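You operate a simulated robot arm through the tools that you are given. There is no shell and no other tool.

The job below is to be done with a simulated robot arm. You get a single attempt, and the scene is never put back.

TASK
Wipe and zero the bench scale, weigh the small orange bag: green-edged mat from 240 g up, else red-edged.
Fine: switch the scale on; wipe the toffee smear off with the sponge and put it back; zero with the plate empty; leave the other bag. What is to be rubbed or washed off counts as gone when no trace of it is left.

Only the result counts: the job must be done as asked and must still hold three seconds after the hand-in. Knocking over, shifting, dropping, spilling or breaking anything else fails it.

THE ROBOT
A 6-joint arm with a two-finger gripper, fixed in place. Base frame: the origin is at the foot of the arm, x ahead of it, y to its left, z up; the work surface is at about z = 80.3. Units: cm, degrees, N and s.
Its first joint turns from -166.0 to 166.0 degrees. Payload 2.45 kg.
Tool frame: the origin (TCP) lies between the finger pads and is the grasp point; the fingertips stand 2 cm ahead of it; z points along the fingers, y is the line along which they close. Largest opening 14 cm; the body of the gripper starts 16.8 cm behind the TCP.
Orientation is that of the tool frame in the base frame, as [roll, pitch, yaw] about the fixed x, y, z axes, in that order (R = Rz(yaw) Ry(pitch) Rx(roll)). With the fingers straight down and closing along the base's y, the tool's x points along the base's -x, its y along +y and its z along -z.

THE INTERFACE
- The arm moves only by the tool jog_arm. Its argument "plan" is a list of rows, each a list of 7 numbers: the shift along the tool's x, y, z in cm, then the turn, a rotation vector about the tool's x, y, z in degrees, then the gripper command, from -1 (shut) to 1 (fully open), values between in proportion. In form: [[x, y, z, wx, wy, wz, fingers], ...]. A call has 1 to 20 rows; each row shifts and turns the commanded pose from where the row before left it, along the tool's axes as they then stand. Rows are played at 5 a second. More than 5 cm and 8.6 degrees between two rows, or a gripper value outside its range, and nothing of the call is played. Where a pose cannot be reached the arm comes as near as it can. A force on the tool above 40 N (or 10 N above the force at the start of the call, whichever is more), or a blocked arm, ends the call early, and 0.2 s more pass. Each finger travels about 4.5 cm/s and halts on what it meets, pressing with about 23 N; the grip force reading is that of the motor and also rises with nothing between the fingers. The clock runs only during rows and for 0.2 s after the last one: add rows that do not move to give the fingers time. The reply holds the time, the measured pose of the TCP, the force on the tool along the base axes, the opening and the grip force, in the units named above and with some noise, with the torque about the TCP (base axes, N m) and any sound that the robot's microphone picked up, and new pictures: "views" is both (left out), scene, wrist or none.
- Cameras (640 x 400 px; columns grow to the right, rows downward): "scene" is fixed at [40.12, 65.1, 161.54]; the picture's right is [-0.81, -0.59, 0.00], its down [-0.49, 0.68, -0.55] and it looks along [0.32, -0.44, -0.84] (base axes); focal length 351 px, centre (320, 200). "wrist" rides on the gripper at [7.8, 1.1, -20.9] in the tool frame; the picture's right is [-0.14, 0.99, 0.00], its down [-0.92, -0.13, -0.37] and it looks along [-0.36, -0.05, 0.93] (tool axes); focal length 280 px, centre (320, 200). There is no depth. A picture from a camera that has moved, and an enlarged one, comes with that camera's place and axes in the base frame and with its lens.
- close_up(camera, box): a new picture of the part [left, top, right, bottom] of that camera's present view, enlarged. No time passes.
- finish_job(): hands the job in; it is judged then, once.

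Places have to be worked out from the pictures, the camera data and where the tool is seen. Open the gripper and draw the arm clear of the work before you hand the job in, unless the task says otherwise.

The tools are called after ">>>" as a command line: name --pt "numbers of a row" for each row, then --argument value for the rest, lists and objects as JSON in quotes. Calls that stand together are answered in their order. jog_arm: Moves the arm, as the interface text tells. Its arguments: {"type":"object","properties":{"plan":{"type":"array"},"views":{"type":"string","enum":["both","scene","wrist","none"]}},"required":["plan"]} The other tools are called the same way: close_up (camera, box) takes an enlarged picture of a part of a camera's view; finish_job () hands the job in.

At the start:

```text
t: 0.0
position: [84.19, 18.33, 111.84]
ee_rot: [180.0, 0.0, -180.0]
wrist_force: [-0.3, -0.4, -0.2]
torque: [0.0, -0.02, -0.02]
gripper_width: 14.0
grasp_force: 0.2
```

scene: 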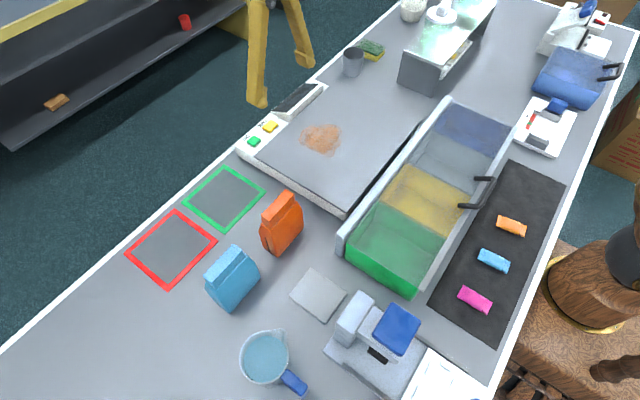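
wrist: 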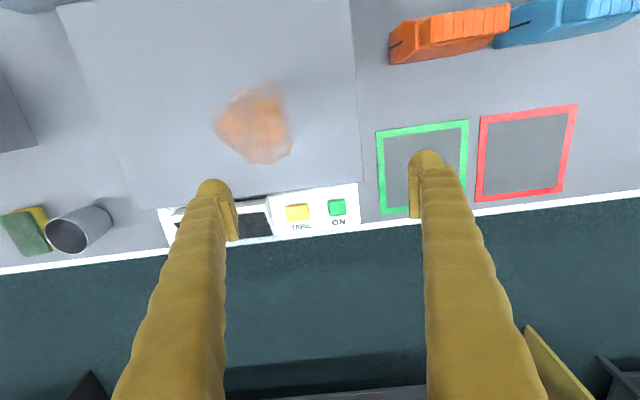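

I'll look closer at the scale, the sponge and the bags before moving anything.

>>> close_up --camera "scene" --box '[220, 70, 440, 220]'

>>> close_up --camera "scene" --box '[320, 0, 480, 100]'

>>> close_up --camera "scene" --box '[110, 150, 350, 320]'

>>> close_up --camera "wrist" --box '[0, 150, 200, 275]'

>>> close_up --camera "wrist" --box '[150, 60, 390, 250]'

>>> close_up --camera "wrist" --box '[360, 0, 640, 220]'

```text
2.67 times, centred on (330, 145) of scene
camera zoom: at [40.12, 65.1, 161.54], right [-0.81, -0.59, 0.0], down [-0.49, 0.68, -0.55], along [0.32, -0.44, -0.84], focal length 937 px, centre (293, 347)
```

zoom: 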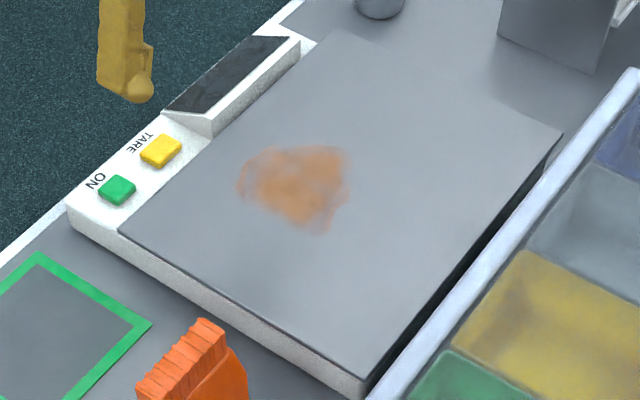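

```text
4.00 times, centred on (400, 50) of scene
camera zoom: at [40.12, 65.1, 161.54], right [-0.81, -0.59, 0.0], down [-0.49, 0.68, -0.55], along [0.32, -0.44, -0.84], focal length 1405 px, centre (0, 800)
```

zoom: 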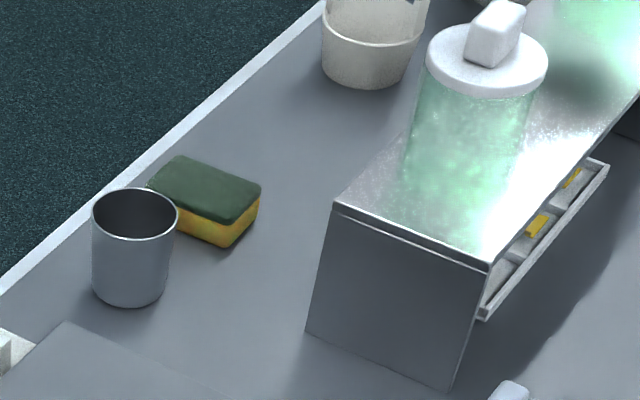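

```text
2.35 times, centred on (230, 235) of scene
camera zoom: at [40.12, 65.1, 161.54], right [-0.81, -0.59, 0.0], down [-0.49, 0.68, -0.55], along [0.32, -0.44, -0.84], focal length 827 px, centre (532, 118)
```

zoom: 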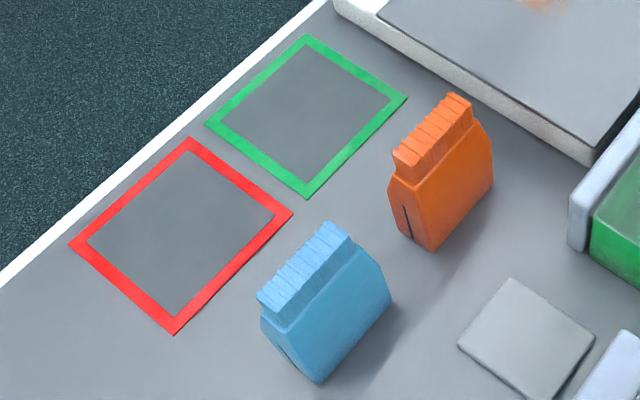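

```text
3.20 times, centred on (100, 212) of wrist
camera zoom: at [76.41, 19.41, 132.73], right [0.14, 0.99, 0.0], down [0.92, -0.13, 0.37], along [0.36, -0.05, -0.93], focal length 897 px, centre (1024, 160)
```

zoom: 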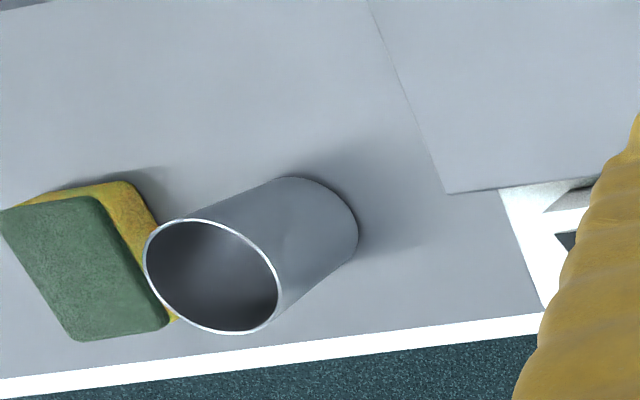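

```text
2.11 times, centred on (270, 155) of wrist
camera zoom: at [76.41, 19.41, 132.73], right [0.14, 0.99, 0.0], down [0.92, -0.13, 0.37], along [0.36, -0.05, -0.93], focal length 590 px, centre (425, 295)
```

zoom: 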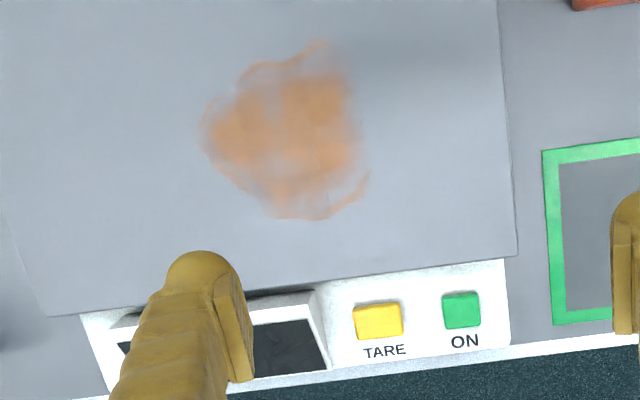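

```text
1.82 times, centred on (500, 110) of wrist
camera zoom: at [76.41, 19.41, 132.73], right [0.14, 0.99, 0.0], down [0.92, -0.13, 0.37], along [0.36, -0.05, -0.93], focal length 510 px, centre (-7, 364)
```

zoom: 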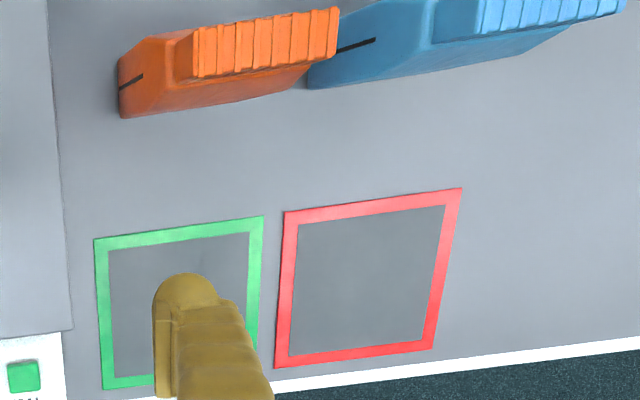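

The ON button looks to be at about (97.2, 19.7, ~84), TARE at (97.1, 12.3), and the plate top at about z 85.5. I'll close the fingers, tilt outward 20° for reach and hover above ON.

>>> jog_arm --pt "0 0 0 0 -6.67 0 -1" --pt "0 0 0 0 -6.67 0 -1" --pt "0 0 0 0 -6.66 0 -1" --pt "-0.99 0.23 3.87 0 0 0 -1" --pt "-0.99 0.23 3.87 0 0 0 -1" --pt "-0.99 0.23 3.87 0 0 0 -1" --pt "-0.99 0.23 3.87 0 0 0 -1" --pt "-0.99 0.23 3.87 0 0 0 -1" --pt "-0.99 0.23 3.87 0 0 0 -1" --pt "0 0 0 0 0 0 -1" --pt "0 0 0 0 0 0 -1"

```text
t: 2.4
position: [97.66, 19.93, 92.1]
ee_rot: [179.9, 20.0, -180.0]
wrist_force: [0.2, -0.1, 0.0]
torque: [-0.01, 0.01, -0.04]
gripper_width: 0.0
grasp_force: 22.7
camera wrist: at [83.19, 20.88, 108.99], right [0.13, 0.99, 0.05], down [0.74, -0.13, 0.66], along [0.66, -0.05, -0.75], focal length 280 px, centre (320, 200)
```

scene: 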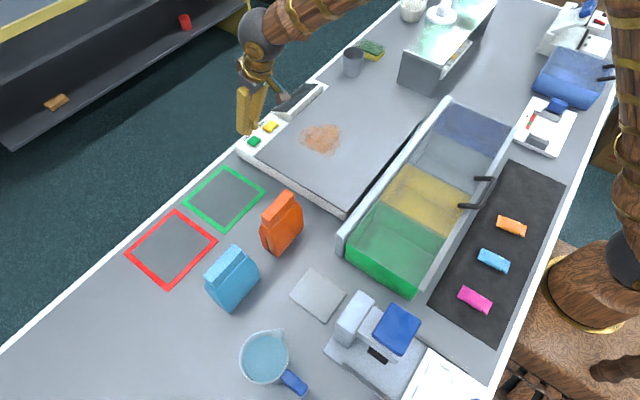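
wrist: 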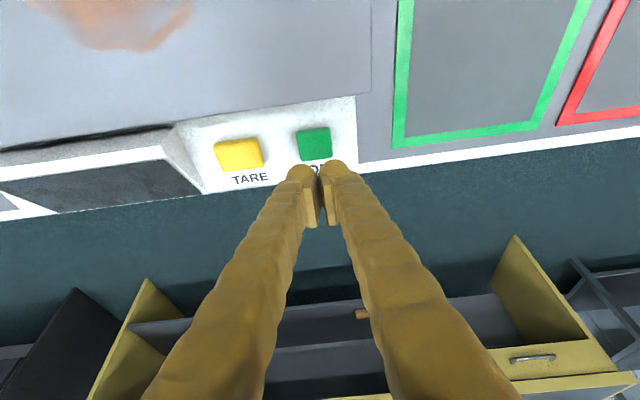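

Reach is fine, and the ON button now reads as about (97.4, 19.6). I'll lower the closed tips onto it slowly, with the force stop guarding.

>>> jog_arm --pt "0.68 -0.3 1.88 0 0 0 -1" --pt "0.68 0 1.88 0 0 0 -1" --pt "0.17 0 0.47 0 0 0 -1" --pt "0.17 0 0.47 0 0 0 -1" --pt "0.1 0 0.28 0 0 0 -1" --pt "0.1 0 0.28 0 0 0 -1" --pt "0 0 0 0 0 0 -1"

```text
t: 3.5
position: [97.86, 19.6, 87.72]
ee_rot: [179.9, 20.3, -180.0]
wrist_force: [-81.3, -8.5, 192.1]
torque: [0.08, 1.35, 0.3]
gripper_width: 0.61
grasp_force: 29.4
heard: click
stopped in row 5: the force on the tool passed its limit at 43 N (the readings are from after the stop); the commanded pose is now the measured one
camera wrist: at [83.28, 20.6, 104.5], right [0.13, 0.99, 0.05], down [0.73, -0.13, 0.67], along [0.67, -0.05, -0.74], focal length 280 px, centre (320, 200)
```

scene: 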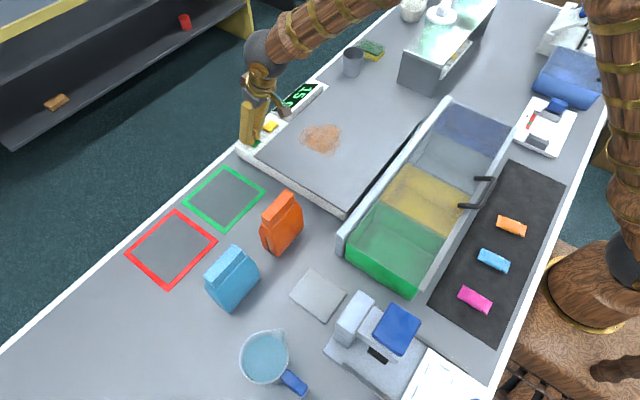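
wrist: 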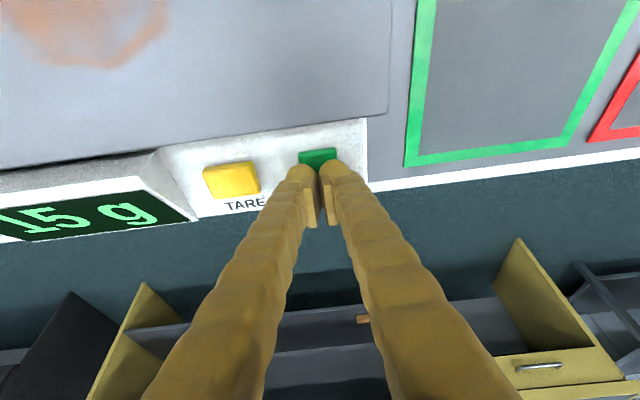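

The click was heard and the display shows 15 g, so the scale is on. I'll lift off gently and check nothing shifted.

>>> jog_arm --pt "-0.17 0 -0.47 0 0 0 -1" --pt "-0.68 0 -1.88 0 0 0 -1" --pt "-1.37 0 -3.76 0 0 0 -1" --pt "-1.37 0 -3.76 0 0 0 -1" --pt "0 0 0 0 0 0 -1"

>>> close_up --camera "scene" --box '[220, 70, 440, 220]'

```text
t: 4.7
position: [97.69, 19.55, 97.84]
ee_rot: [-180.0, 20.2, -180.0]
wrist_force: [-1.1, -0.1, -0.3]
torque: [0.0, 0.01, -0.01]
gripper_width: 0.03
grasp_force: 29.2
camera wrist: at [83.17, 20.58, 114.7], right [0.13, 0.99, 0.05], down [0.74, -0.13, 0.66], along [0.66, -0.05, -0.75], focal length 280 px, centre (320, 200)
```

scene: 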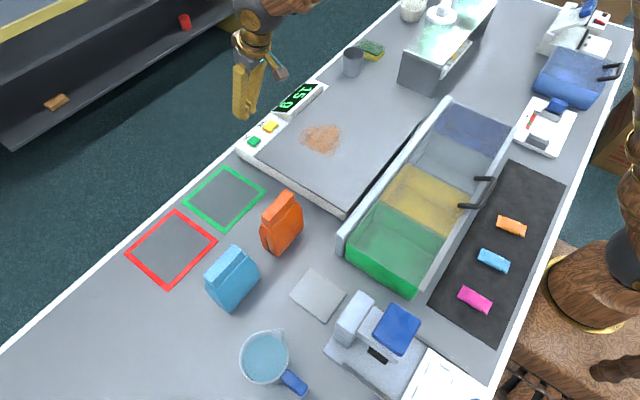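
wrist: 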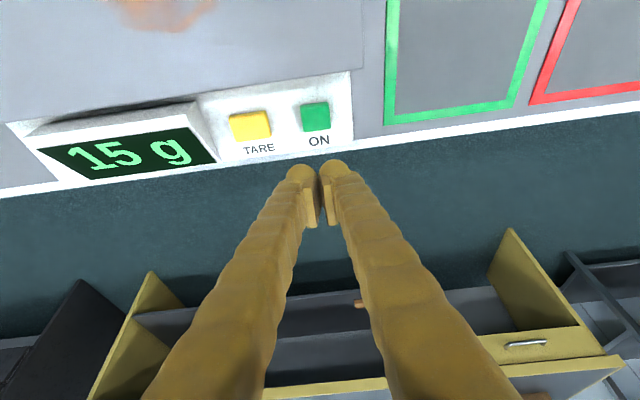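

```text
2.67 times, centred on (330, 145) of scene
camera zoom: at [40.12, 65.1, 161.54], right [-0.81, -0.59, 0.0], down [-0.49, 0.68, -0.55], along [0.32, -0.44, -0.84], focal length 937 px, centre (293, 347)
```

zoom: 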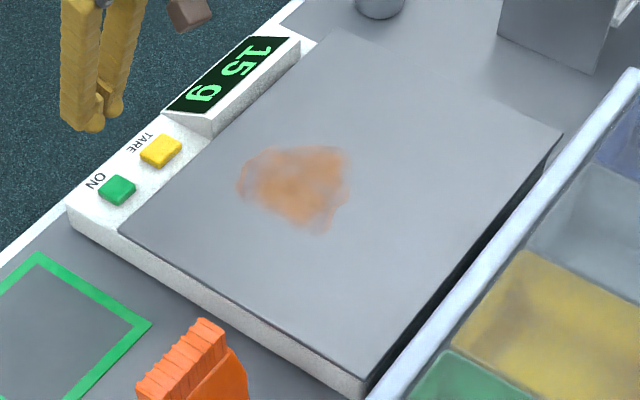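

Nothing has shifted, and the display can be read from the scene camera. The sponge is at about (94, -42), so I'll reduce the tilt to 14°, travel there at height and open the fingers to about 10 cm.

>>> jog_arm --pt "0 0 -3 0 6 0 0.3" --pt "0.425 -4.75 -0.106 0 0 0 0.43" --pt "0.425 -4.75 -0.106 0 0 0 0.43" --pt "0.425 -4.75 -0.106 0 0 0 0.43" --pt "0.425 -4.75 -0.106 0 0 0 0.43" --pt "0.425 -4.75 -0.106 0 0 0 0.43" --pt "0.425 -4.75 -0.106 0 0 0 0.43" --pt "0.425 -4.75 -0.106 0 0 0 0.43" --pt "0.425 -4.75 -0.106 0 0 0 0.43" --pt "0.425 -4.75 -0.106 0 0 0 0.43" --pt "0.425 -4.75 -0.106 0 0 0 0.43" --pt "0.425 -4.75 -0.106 0 0 0 0.43" --pt "0.425 -4.75 -0.106 0 0 0 0.43" --pt "0.425 -4.75 -0.106 0 0 0 0.43" --pt "0 0 0 0 0 0 0.43" --pt "0 0 0 0 0 0 0.43"

```text
t: 8.1
position: [91.06, -42.14, 100.61]
ee_rot: [180.0, 14.1, 180.0]
wrist_force: [1.2, -0.4, 0.6]
torque: [0.02, 0.01, 0.01]
gripper_width: 10.04
grasp_force: 0.0
camera wrist: at [78.39, -41.22, 118.93], right [0.13, 0.99, 0.03], down [0.8, -0.13, 0.58], along [0.58, -0.05, -0.81], focal length 280 px, centre (320, 200)
```

scene: 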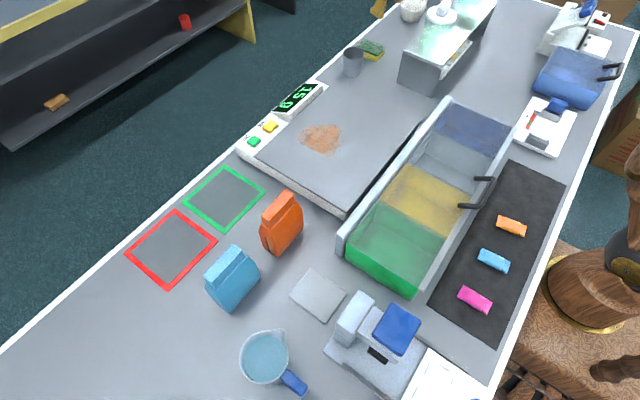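
wrist: 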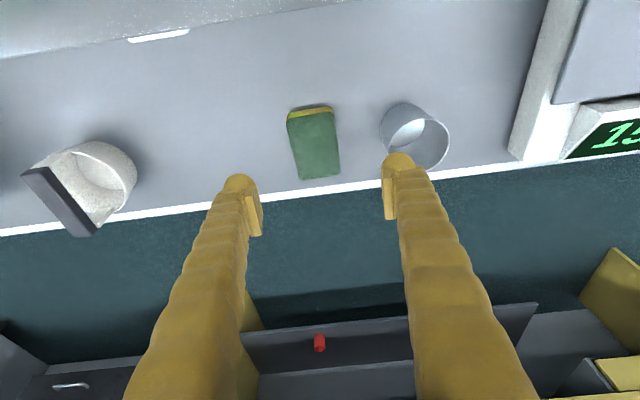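

The sponge and cup are both in view between the fingers. I'll zoom in to measure their positions.

>>> close_up --camera "wrist" --box '[220, 70, 480, 230]'

```text
2.46 times, centred on (350, 150) of wrist
camera zoom: at [78.39, -41.22, 118.93], right [0.13, 0.99, 0.03], down [0.8, -0.13, 0.58], along [0.58, -0.05, -0.81], focal length 690 px, centre (246, 323)
```

zoom: 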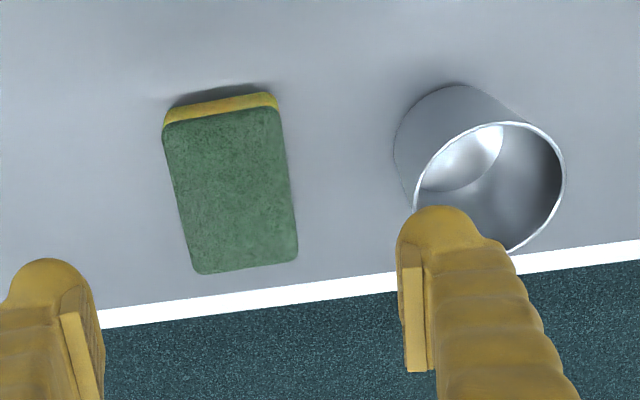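

The sponge centre comes out at about (94.6, -42.6), roughly 9 × 6 × 3 cm, with its long side along x; the cup edge is near y = -34. I'll narrow the opening to 9 cm and go most of the way down.

>>> jog_arm --pt "0.3 -0.115 4.25 0 0 0 0.286" --pt "0.3 -0.115 4.25 0 0 0 0.286" --pt "0.3 -0.115 4.25 0 0 0 0.286" --pt "0.1 -0.04 1.4 0 0 0 0.286" --pt "0 0 0 0 0 0 0.286"

```text
t: 9.3
position: [93.66, -42.59, 86.51]
ee_rot: [180.0, 14.2, 179.9]
wrist_force: [0.2, 0.3, 0.1]
torque: [0.02, 0.02, -0.02]
gripper_width: 8.99
grasp_force: 0.1
camera wrist: at [80.95, -41.55, 104.94], right [0.13, 0.99, 0.03], down [0.8, -0.13, 0.58], along [0.58, -0.05, -0.81], focal length 280 px, centre (320, 200)
```

scene: 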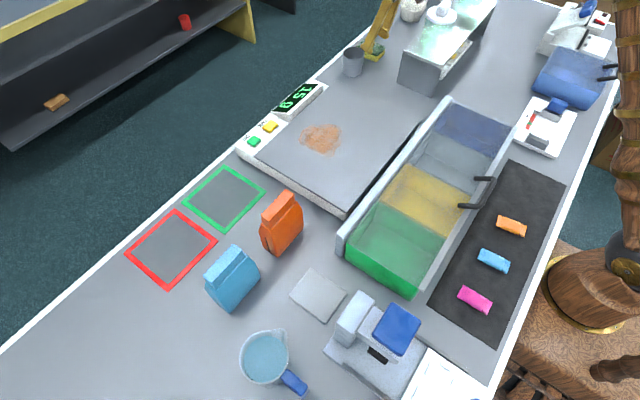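
wrist: 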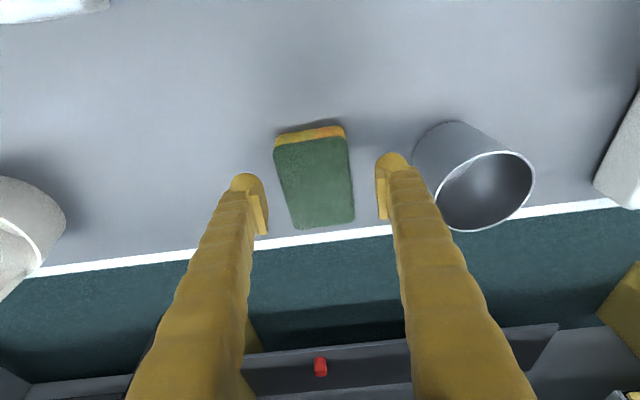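

The sponge is centred between the fingers. I'll descend to TCP z ≈ 83.8, keeping the tips clear of the bench, and then grip.

>>> jog_arm --pt "0.12 -0.15 0.9 0 0 0 0.286" --pt "0.12 0 0.9 0 0 0 0.286" --pt "0.12 0 0.89 0 0 0 0.286" --pt "0 0 0 0 0 0 0.286" --pt "0 0 0 0 0 0 -0.3" --pt "0 0 0 0 0 0 -0.6" --pt "0 0 0 0 0 0 -0.6" --pt "0 0 0 0 0 0 -0.6" --pt "0 0 0 0 0 0 -0.6"

>>> close_up --camera "scene" --box '[320, 0, 480, 100]'

```text
t: 11.3
position: [93.89, -42.76, 83.89]
ee_rot: [180.0, 14.1, 180.0]
wrist_force: [-0.3, -0.7, -0.1]
torque: [-0.01, 0.0, 0.02]
gripper_width: 6.18
grasp_force: 23.1
camera wrist: at [81.26, -41.7, 102.28], right [0.13, 0.99, 0.03], down [0.8, -0.13, 0.58], along [0.58, -0.05, -0.81], focal length 280 px, centre (320, 200)
```

scene: 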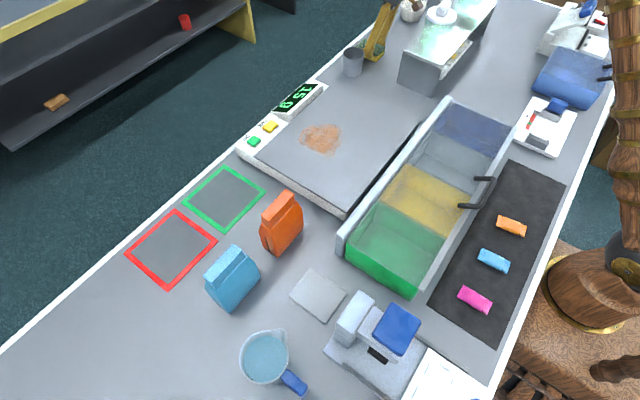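
wrist: 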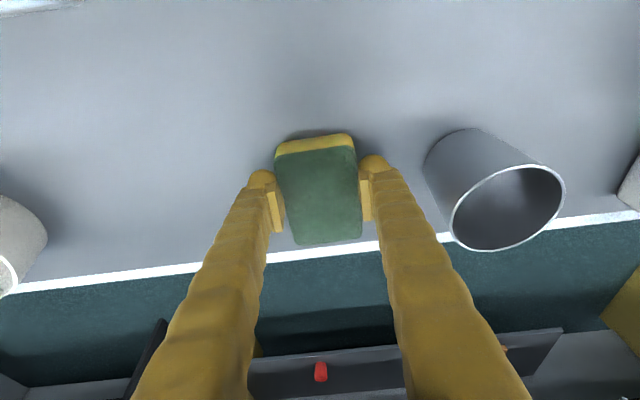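

```text
4.00 times, centred on (400, 50) of scene
camera zoom: at [40.12, 65.1, 161.54], right [-0.81, -0.59, 0.0], down [-0.49, 0.68, -0.55], along [0.32, -0.44, -0.84], focal length 1405 px, centre (0, 800)
```

zoom: 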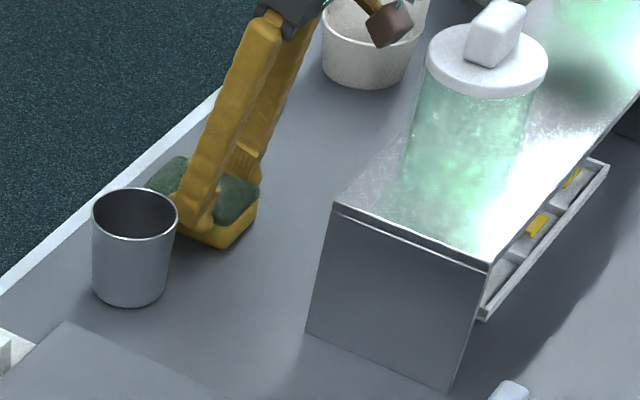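

The sponge is gripped (6.2 cm, 23 N), and this pose (93.89, -42.76, 83.89, tilt 14.1°) is where it goes back. I'll lift it well above the cup and carry it over the smear.

>>> jog_arm --pt "-0.5 0 -2 0 0 0 -0.7" --pt "-1.0 0 -4 0 0 0 -0.7" --pt "-1.0 0 -4 0 0 0 -0.7" --pt "-1.0 0 -4 0 0 0 -0.7" --pt "-0.5 0 -2 0 0 0 -0.7" --pt "1.16 4.5 -0.29 0 0 0 -0.7" --pt "1.16 4.5 -0.29 0 0 0 -0.7" --pt "1.16 4.5 -0.29 0 0 0 -0.7" --pt "1.16 4.5 -0.29 0 0 0 -0.7" --pt "1.16 4.5 -0.29 0 0 0 -0.7" --pt "1.16 4.5 -0.29 0 0 0 -0.7" --pt "1.16 4.5 -0.29 0 0 0 -0.7" --pt "1.16 4.5 -0.29 0 0 0 -0.7" --pt "1.16 4.5 -0.29 0 0 0 -0.7" --pt "1.16 4.5 -0.29 0 0 0 -0.7" --pt "1.16 4.5 -0.29 0 0 0 -0.7" --pt "0 0 0 0 0 0 -0.7"

```text
t: 14.9
position: [80.65, 6.69, 100.32]
ee_rot: [-179.9, 14.1, 180.0]
wrist_force: [-0.2, -0.4, 0.5]
torque: [0.01, -0.03, 0.01]
gripper_width: 6.22
grasp_force: 23.1
camera wrist: at [68.08, 7.8, 118.74], right [0.13, 0.99, 0.03], down [0.8, -0.13, 0.58], along [0.58, -0.05, -0.81], focal length 280 px, centre (320, 200)
```

scene: 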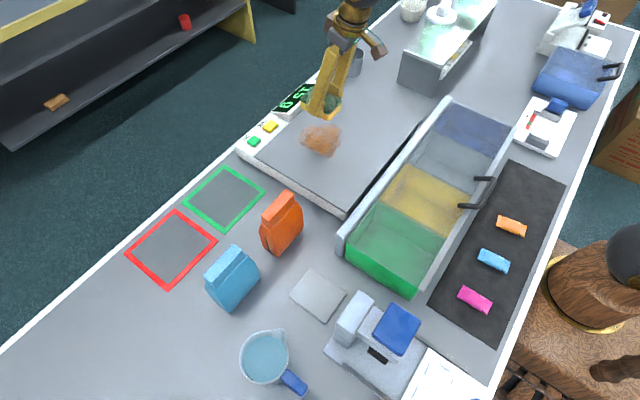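
wrist: 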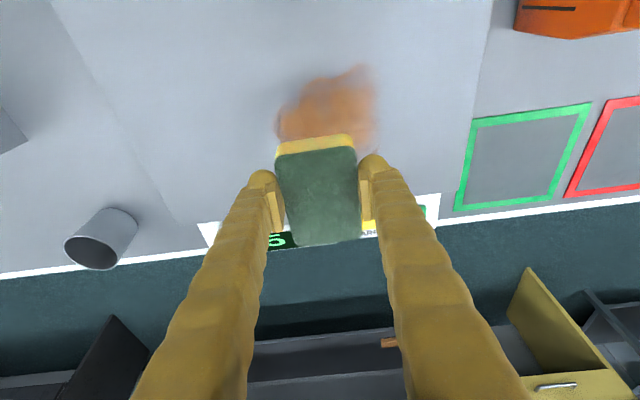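

The sponge is held securely over the smear. I'll lower it to just above the plate and then step down finely until contact.

>>> jog_arm --pt "0.97 0 3.88 0 0 0 -0.7" --pt "0.97 0 3.88 0 0 0 -0.7" --pt "0.36 0 1.45 0 0 0 -0.7" --pt "0 0 0 0 0 0 -0.7" --pt "0.048 0 0.194 0 0 0 -0.7" --pt "0.048 0 0.194 0 0 0 -0.7" --pt "0.048 0 0.194 0 0 0 -0.7" --pt "0.048 0 0.194 0 0 0 -0.7" --pt "0 0 0 0 0 0 -0.7" --views "wrist"

```text
t: 16.7
position: [80.74, 6.88, 90.38]
ee_rot: [180.0, 14.3, -179.9]
wrist_force: [-2.7, 1.3, 7.6]
torque: [0.04, 0.16, -0.02]
gripper_width: 6.33
grasp_force: 22.4
stopped in row 8: the force on the tool passed its limit at 40 N (the readings are from after the stop); the commanded pose is now the measured one
camera wrist: at [68.04, 7.81, 108.65], right [0.13, 0.99, 0.04], down [0.8, -0.13, 0.58], along [0.58, -0.05, -0.81], focal length 280 px, centre (320, 200)
```

wrist: 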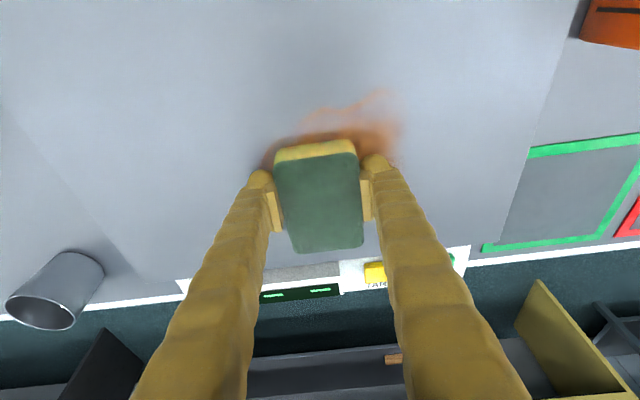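

Contact came at TCP z ≈ 90.4 with about 8 N of steady force. I'll start wiping with sideways strokes at this height.

>>> jog_arm --pt "0 1.2 0 0 0 0 -0.7" --pt "0 1.2 0 0 0 0 -0.7" --pt "0 1.2 0 0 0 0 -0.7" --pt "0 1.2 0 0 0 0 -0.7" --pt "0 1.2 0 0 0 0 -0.7" --pt "0 -1.2 0 0 0 0 -0.7" --pt "0 -1.2 0 0 0 0 -0.7" --pt "0 -1.2 0 0 0 0 -0.7" --pt "0 -1.2 0 0 0 0 -0.7" --pt "0 -1.2 0 0 0 0 -0.7" --pt "0 -1.2 0 0 0 0 -0.7" --pt "0 -1.2 0 0 0 0 -0.7" --pt "0 -1.2 0 0 0 0 -0.7" --pt "0 -1.2 0 0 0 0 -0.7" --pt "0 -1.2 0 0 0 0 -0.7"

```text
t: 19.9
position: [80.65, 0.75, 90.19]
ee_rot: [-180.0, 14.2, -180.0]
wrist_force: [0.3, 3.1, 6.8]
torque: [0.01, 0.05, 0.03]
gripper_width: 6.29
grasp_force: 22.5
camera wrist: at [67.99, 1.81, 108.62], right [0.13, 0.99, 0.03], down [0.8, -0.13, 0.58], along [0.58, -0.05, -0.81], focal length 280 px, centre (320, 200)
```

scene: 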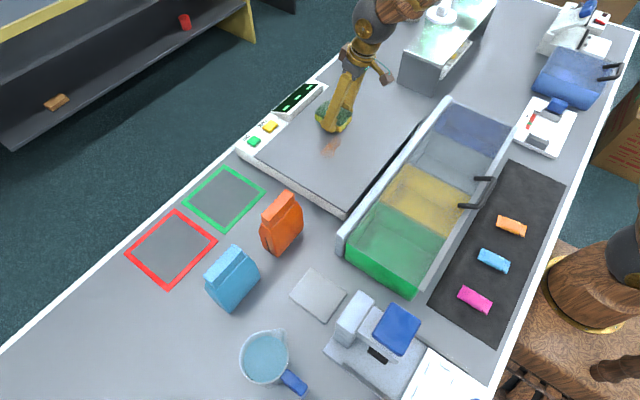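
wrist: 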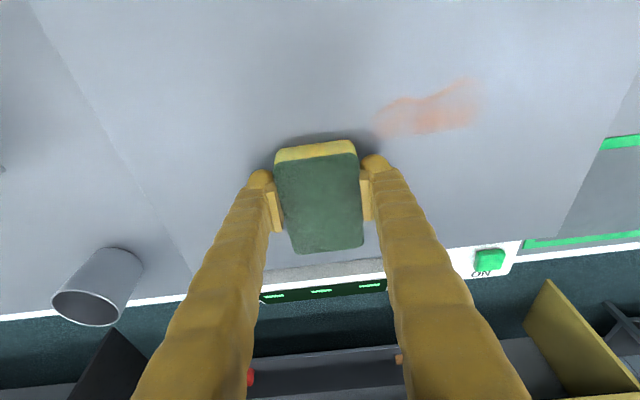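

Most of the smear is already gone; only the near part at x ≈ 72–77, y ≈ 4–12 is left. I'll shift 5 cm nearer and stroke over it there and back.

>>> jog_arm --pt "1.21 0 -0.3 0 0 0 -0.7" --pt "1.21 0 -0.3 0 0 0 -0.7" --pt "1.21 0 -0.3 0 0 0 -0.7" --pt "1.21 0 -0.3 0 0 0 -0.7" --pt "0 1.4 0 0 0 0 -0.7" --pt "0 1.4 0 0 0 0 -0.7" --pt "0 1.4 0 0 0 0 -0.7" --pt "0 1.4 0 0 0 0 -0.7" --pt "0 1.4 0 0 0 0 -0.7" --pt "0 1.4 0 0 0 0 -0.7" --pt "0 1.4 0 0 0 0 -0.7" --pt "0 1.4 0 0 0 0 -0.7" --pt "0 1.4 0 0 0 0 -0.7" --pt "0 1.4 0 0 0 0 -0.7" --pt "0 0 0 0 0 0 -0.7"

```text
t: 23.1
position: [75.71, 14.87, 90.14]
ee_rot: [179.9, 14.2, 180.0]
wrist_force: [-1.5, 1.6, 0.3]
torque: [0.02, 0.05, -0.03]
gripper_width: 6.28
grasp_force: 23.5
camera wrist: at [63.03, 15.86, 108.58], right [0.13, 0.99, 0.03], down [0.8, -0.13, 0.58], along [0.58, -0.05, -0.81], focal length 280 px, centre (320, 200)
```

scene: 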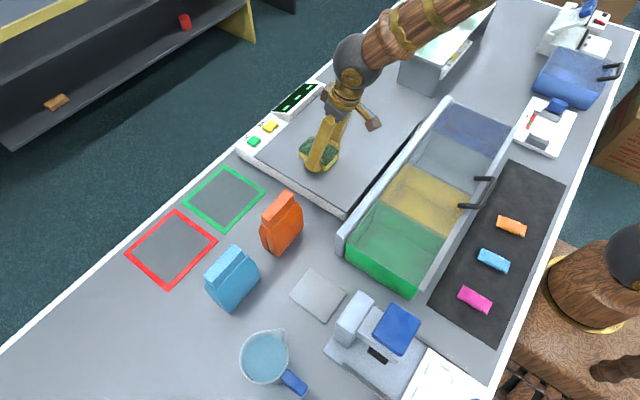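
wrist: 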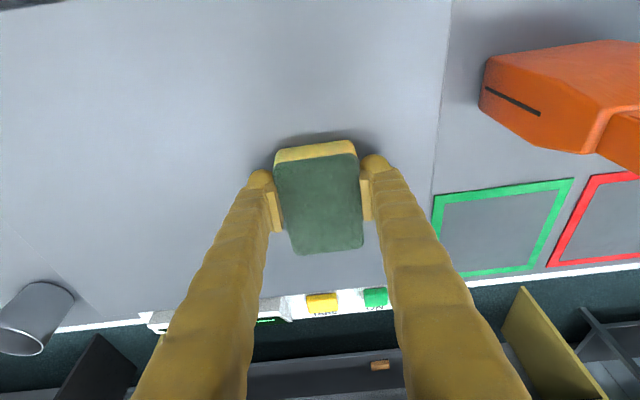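

No smear is visible now, so I'll zoom in for faint traces.

>>> close_up --camera "scene" --box '[250, 90, 410, 190]'

>>> close_up --camera "wrist" --box '[40, 40, 440, 290]'

```text
4.00 times, centred on (330, 140) of scene
camera zoom: at [40.12, 65.1, 161.54], right [-0.81, -0.59, 0.0], down [-0.49, 0.68, -0.55], along [0.32, -0.44, -0.84], focal length 1405 px, centre (280, 440)
```

zoom: 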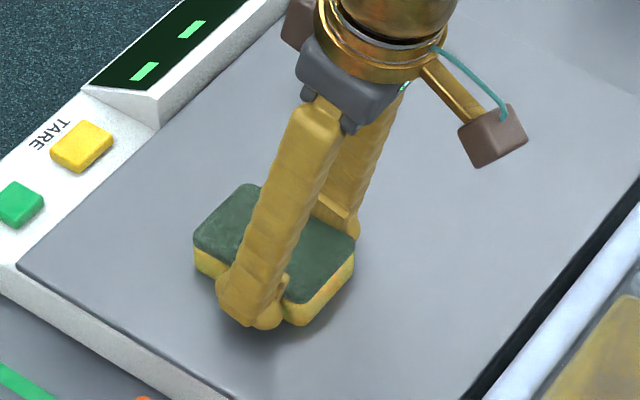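

```text
1.60 times, centred on (240, 165) of wrist
camera zoom: at [63.03, 15.86, 108.58], right [0.13, 0.99, 0.03], down [0.8, -0.13, 0.58], along [0.58, -0.05, -0.81], focal length 449 px, centre (448, 256)
```

zoom: 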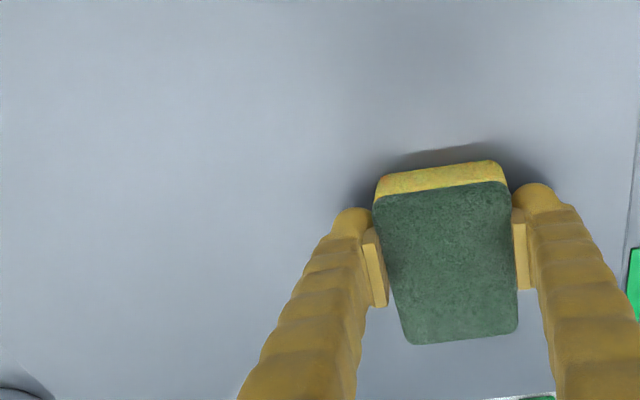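

The plate looks clean, but pressure faded near the end. I'll press about 1 mm more and do another full pass, including further out at x ≈ 83.

>>> jog_arm --pt "0.024 0 0.097 0 0 0 -0.7" --pt "0 -1.4 0 0 0 0 -0.7" --pt "0 -1.4 0 0 0 0 -0.7" --pt "0 -1.4 0 0 0 0 -0.7" --pt "0 -1.4 0 0 0 0 -0.7" --pt "0 -1.4 0 0 0 0 -0.7" --pt "0 -1.4 0 0 0 0 -0.7" --pt "0 -1.4 0 0 0 0 -0.7" --pt "0 -1.4 0 0 0 0 -0.7" --pt "0 -1.4 0 0 0 0 -0.7" --pt "0 -1.4 0 0 0 0 -0.7" --pt "0 -1.0 0 0 0 0 -0.7" --pt "0 0 0 0 0 0 -0.7" --views "none"

>>> jog_arm --pt "-1.41 0 0.35 0 0 0 -0.7" --pt "-1.41 0 0.35 0 0 0 -0.7" --pt "-1.41 0 0.35 0 0 0 -0.7" --pt "-1.41 0 0.35 0 0 0 -0.7" --pt "-1.41 0 0.35 0 0 0 -0.7" --pt "0 1.4 0 0 0 0 -0.7" --pt "0 1.4 0 0 0 0 -0.7" --pt "0 1.4 0 0 0 0 -0.7" --pt "0 1.4 0 0 0 0 -0.7" --pt "0 1.4 0 0 0 0 -0.7" --pt "0 1.4 0 0 0 0 -0.7" --pt "0 1.4 0 0 0 0 -0.7" --pt "0 1.4 0 0 0 0 -0.7" --pt "0 1.4 0 0 0 0 -0.7" --pt "0 1.4 0 0 0 0 -0.7" --pt "0 0 0 0 0 0 -0.7"

```text
t: 25.9
position: [75.67, -0.12, 90.23]
ee_rot: [180.0, 14.2, 180.0]
wrist_force: [-0.6, -1.0, 7.6]
torque: [-0.09, 0.09, -0.03]
gripper_width: 6.29
grasp_force: 22.9
```

```text
t: 29.3
position: [82.96, 13.9, 90.15]
ee_rot: [179.9, 14.1, -180.0]
wrist_force: [0.2, 0.0, -0.1]
torque: [-0.03, -0.03, -0.01]
gripper_width: 6.32
grasp_force: 23.3
camera wrist: at [70.32, 14.85, 108.52], right [0.13, 0.99, 0.03], down [0.8, -0.13, 0.58], along [0.58, -0.05, -0.81], focal length 280 px, centre (320, 200)
```

scene: 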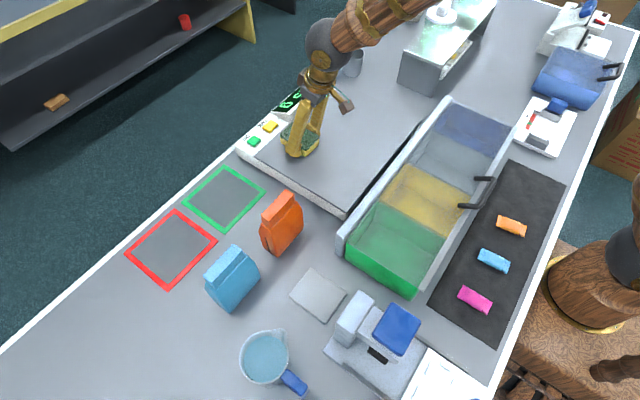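
wrist: 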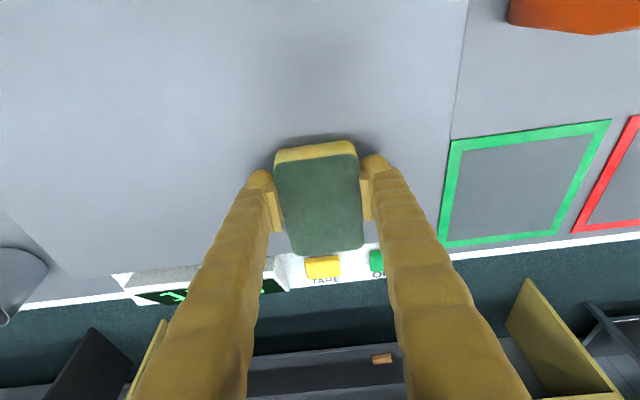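

The second pass is complete. I'll lift the sponge clear and carry it back over its place, then check the plate from the scene camera.

>>> jog_arm --pt "-0.4 0 -1.6 0 0 0 -0.7" --pt "-1.01 0 -4.05 0 0 0 -0.7" --pt "-1.01 0 -4.05 0 0 0 -0.7" --pt "-0.816 -4.36 0.203 0 0 0 -0.7" --pt "-0.816 -4.36 0.203 0 0 0 -0.7" --pt "-0.816 -4.36 0.203 0 0 0 -0.7" --pt "-0.816 -4.36 0.203 0 0 0 -0.7" --pt "-0.816 -4.36 0.203 0 0 0 -0.7" --pt "-0.816 -4.36 0.203 0 0 0 -0.7" --pt "-0.816 -4.36 0.203 0 0 0 -0.7" --pt "-0.816 -4.36 0.203 0 0 0 -0.7" --pt "-0.816 -4.36 0.203 0 0 0 -0.7" --pt "-0.816 -4.36 0.203 0 0 0 -0.7" --pt "-0.816 -4.36 0.203 0 0 0 -0.7" --pt "-0.816 -4.36 0.203 0 0 0 -0.7" --pt "-0.816 -4.36 0.203 0 0 0 -0.7" --pt "0 0 0 0 0 0 -0.7" --pt "0 0 0 0 0 0 -0.7"

>>> close_up --camera "scene" --box '[240, 80, 432, 200]'

```text
t: 33.1
position: [93.96, -42.83, 100.08]
ee_rot: [180.0, 14.2, 180.0]
wrist_force: [-0.3, 0.1, -0.3]
torque: [-0.02, -0.03, 0.02]
gripper_width: 6.31
grasp_force: 23.5
camera wrist: at [81.27, -41.9, 118.45], right [0.13, 0.99, 0.03], down [0.8, -0.13, 0.58], along [0.58, -0.05, -0.81], focal length 280 px, centre (320, 200)
```

scene: 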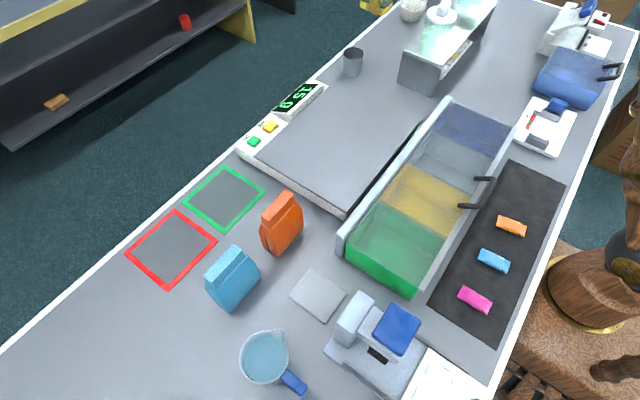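
wrist: 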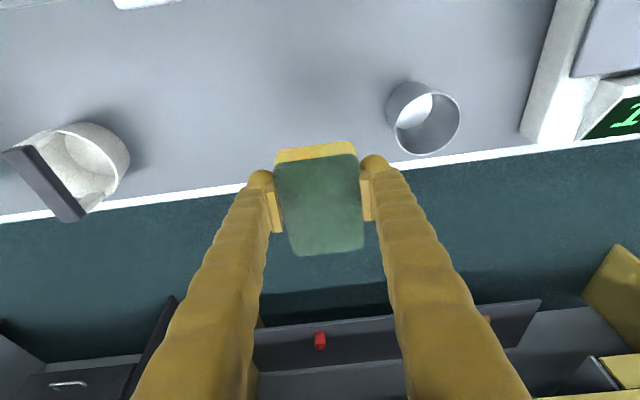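

```text
3.33 times, centred on (336, 140) of scene
camera zoom: at [40.12, 65.1, 161.54], right [-0.81, -0.59, 0.0], down [-0.49, 0.68, -0.55], along [0.32, -0.44, -0.84], focal length 1171 px, centre (267, 400)
```

zoom: 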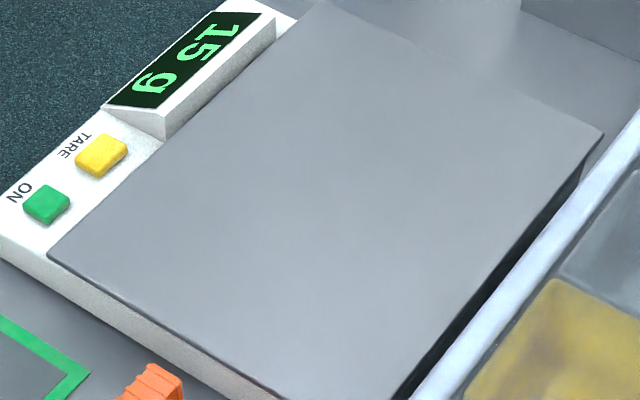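

The plate is spotless and reads 15 g empty, so it needs zeroing. I'll lower the sponge back to its original spot, with fine steps at the end.

>>> jog_arm --pt "0.99 0.07 3.76 0 0 0 -0.7" --pt "0.94 0 3.76 0 0 0 -0.7" --pt "0.94 0 3.76 0 0 0 -0.7" --pt "0.88 0 3.5 0 0 0 -0.7" --pt "0 0 0 0 0 0 -0.7" --pt "0.036 0 0.145 0 0 0 -0.7" --pt "0.036 0 0.145 0 0 0 -0.7" --pt "0.036 0 0.145 0 0 0 -0.7" --pt "0.036 0 0.145 0 0 0 -0.7" --pt "0 0 0 0 0 0 -0.7"

```text
t: 35.3
position: [93.86, -42.73, 84.35]
ee_rot: [179.9, 14.3, -179.9]
wrist_force: [-0.4, -0.4, 0.0]
torque: [0.02, -0.02, 0.01]
gripper_width: 6.28
grasp_force: 22.5
camera wrist: at [81.22, -41.8, 102.72], right [0.13, 0.99, 0.03], down [0.8, -0.13, 0.58], along [0.58, -0.05, -0.81], focal length 280 px, centre (320, 200)
```

scene: 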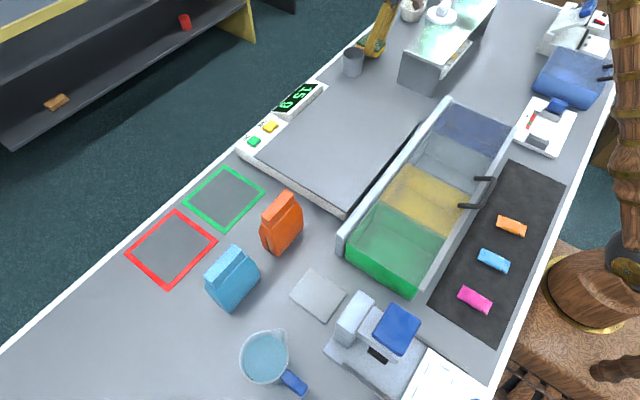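
wrist: 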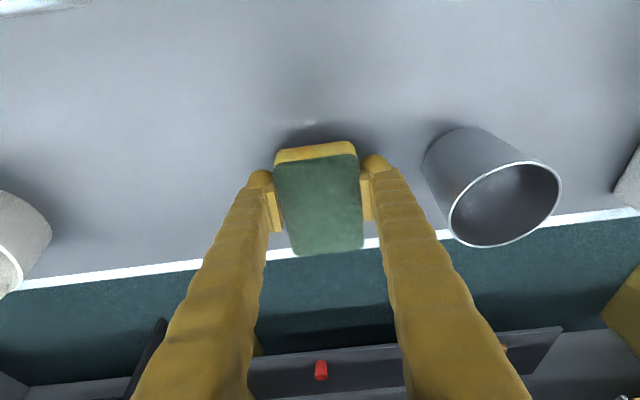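

The wiping slid the sponge about 0.6 cm in +x within the grip. I'll offset by -0.6 in x to put it back exactly, then keep stepping down until I feel the bench.

>>> jog_arm --pt "0.58 0 -0.145 0 0 0 -0.7" --pt "0 0 0 0 0 0 -0.7" --pt "0.036 0 0.145 0 0 0 -0.7" --pt "0.036 0 0.145 0 0 0 -0.7" --pt "0.036 0 0.145 0 0 0 -0.7" --pt "0 0 0 0 0 0 -0.7" --pt "0.024 0 0.097 0 0 0 -0.7" --pt "0 0 0 0 0 0 -0.7"

>>> close_up --camera "scene" --box '[320, 0, 480, 100]'

```text
t: 37.1
position: [93.39, -42.77, 83.79]
ee_rot: [179.9, 14.3, -180.0]
wrist_force: [-0.2, -0.8, -0.3]
torque: [-0.01, -0.01, -0.03]
gripper_width: 6.31
grasp_force: 22.4
camera wrist: at [80.66, -41.79, 102.18], right [0.13, 0.99, 0.03], down [0.8, -0.13, 0.58], along [0.58, -0.05, -0.81], focal length 280 px, centre (320, 200)
```

scene: 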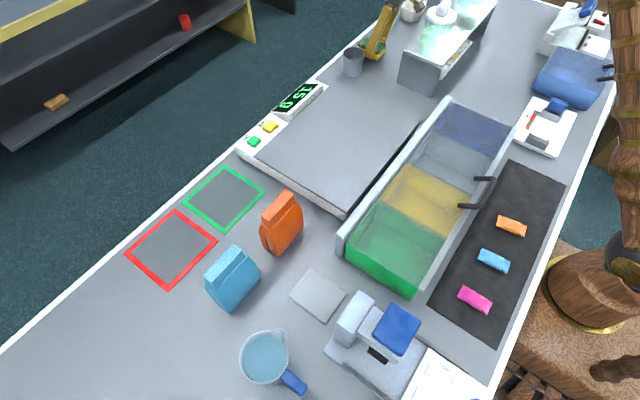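
wrist: 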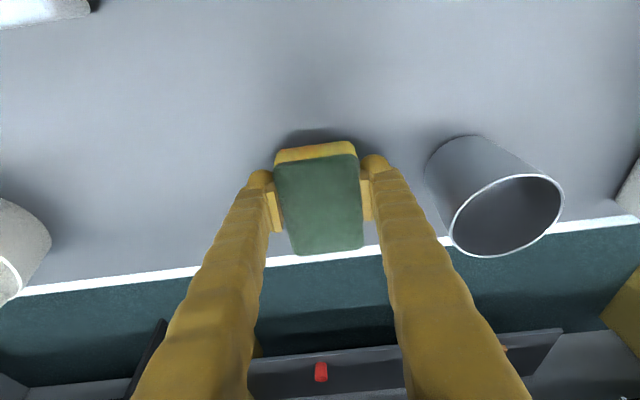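

```text
4.00 times, centred on (400, 50) of scene
camera zoom: at [40.12, 65.1, 161.54], right [-0.81, -0.59, 0.0], down [-0.49, 0.68, -0.55], along [0.32, -0.44, -0.84], focal length 1405 px, centre (0, 800)
```

zoom: 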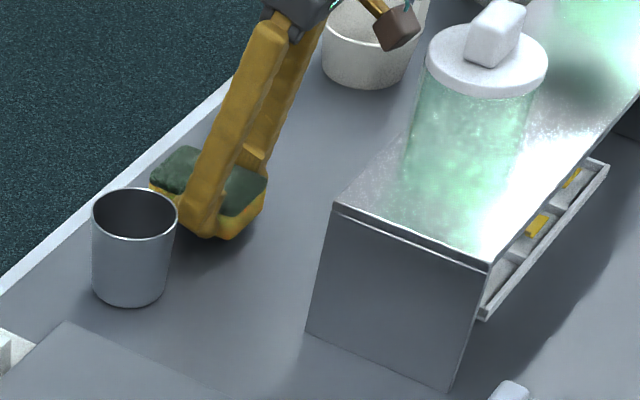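

The sponge still seems slightly above the bench, with no contact force. I'll keep stepping down in 1 mm steps.

>>> jog_arm --pt "0.024 0 0.097 0 0 0 -0.7" --pt "0 0 0 0 0 0 -0.7" --pt "0.024 0 0.097 0 0 0 -0.7" --pt "0 0 0 0 0 0 -0.7" --pt "0.024 0 0.097 0 0 0 -0.7" --pt "0 0 0 0 0 0 -0.7" --pt "0.024 0 0.097 0 0 0 -0.7" --pt "0 0 0 0 0 0 -0.7" --views "wrist"

>>> close_up --camera "scene" --box '[340, 20, 420, 70]'

```text
t: 38.9
position: [93.33, -42.91, 83.34]
ee_rot: [180.0, 14.2, -179.9]
wrist_force: [-0.9, -0.4, -0.4]
torque: [0.0, -0.01, 0.0]
gripper_width: 6.33
grasp_force: 23.6
camera wrist: at [80.67, -41.82, 101.76], right [0.13, 0.99, 0.03], down [0.8, -0.13, 0.58], along [0.58, -0.05, -0.81], focal length 280 px, centre (320, 200)
```

wrist: 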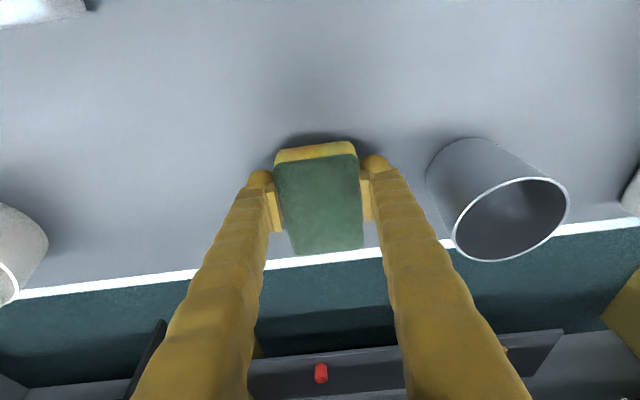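

```text
8.00 times, centred on (380, 45) of scene
camera zoom: at [40.12, 65.1, 161.54], right [-0.81, -0.59, 0.0], down [-0.49, 0.68, -0.55], along [0.32, -0.44, -0.84], focal length 2810 px, centre (-160, 1440)
```

zoom: 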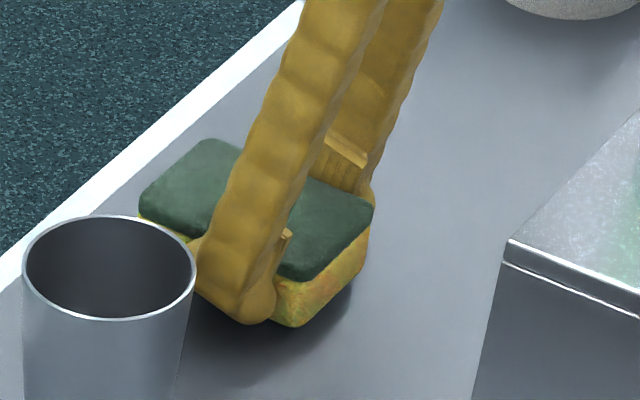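

The sponge has ridden up in the grip, with its bottom near the fingertips. I'll take a few more millimetre steps toward contact.

>>> jog_arm --pt "0.024 0 0.097 0 0 0 -0.7" --pt "0 0 0 0 0 0 -0.7" --pt "0.024 0 0.097 0 0 0 -0.7" --pt "0 0 0 0 0 0 -0.7" --pt "0.024 0 0.097 0 0 0 -0.7" --pt "0 0 0 0 0 0 -0.7" --views "none"

>>> close_up --camera "scene" --box '[340, 20, 420, 70]'

```text
t: 40.3
position: [93.43, -42.77, 83.14]
ee_rot: [180.0, 14.2, -180.0]
wrist_force: [-0.1, -0.4, -0.1]
torque: [0.04, 0.04, 0.01]
gripper_width: 6.29
grasp_force: 23.0
```

```text
8.00 times, centred on (380, 45) of scene
camera zoom: at [40.12, 65.1, 161.54], right [-0.81, -0.59, 0.0], down [-0.49, 0.68, -0.55], along [0.32, -0.44, -0.84], focal length 2810 px, centre (-160, 1440)
```

zoom: 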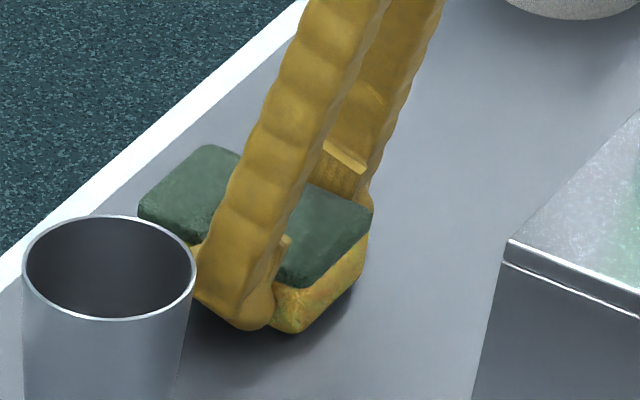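

The sponge nearly matches its original outline, about 0.5 cm short in x and perhaps a few mm high. I'll nudge +0.4 in x, step down slightly more and release gently.

>>> jog_arm --pt "-0.39 0 0.097 0 0 0 -0.7" --pt "0 0 0 0 0 0 -0.7" --pt "0.024 0 0.097 0 0 0 -0.7" --pt "0 0 0 0 0 0 -0.7" --pt "0.024 0 0.097 0 0 0 -0.7" --pt "0 0 0 0 0 0 -0.7" --views "none"

>>> close_up --camera "scene" --box '[340, 20, 420, 70]'

```text
t: 41.7
position: [93.77, -42.72, 83.06]
ee_rot: [179.8, 14.1, 179.9]
wrist_force: [-1.3, -0.3, 0.1]
torque: [0.02, 0.01, 0.02]
gripper_width: 6.28
grasp_force: 23.3
```

```text
8.00 times, centred on (380, 45) of scene
camera zoom: at [40.12, 65.1, 161.54], right [-0.81, -0.59, 0.0], down [-0.49, 0.68, -0.55], along [0.32, -0.44, -0.84], focal length 2810 px, centre (-160, 1440)
```

zoom: 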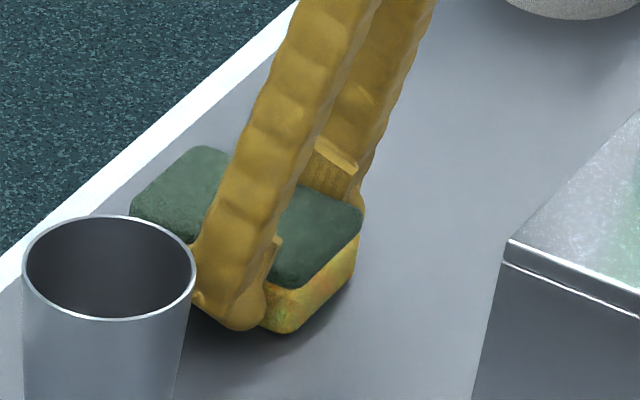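

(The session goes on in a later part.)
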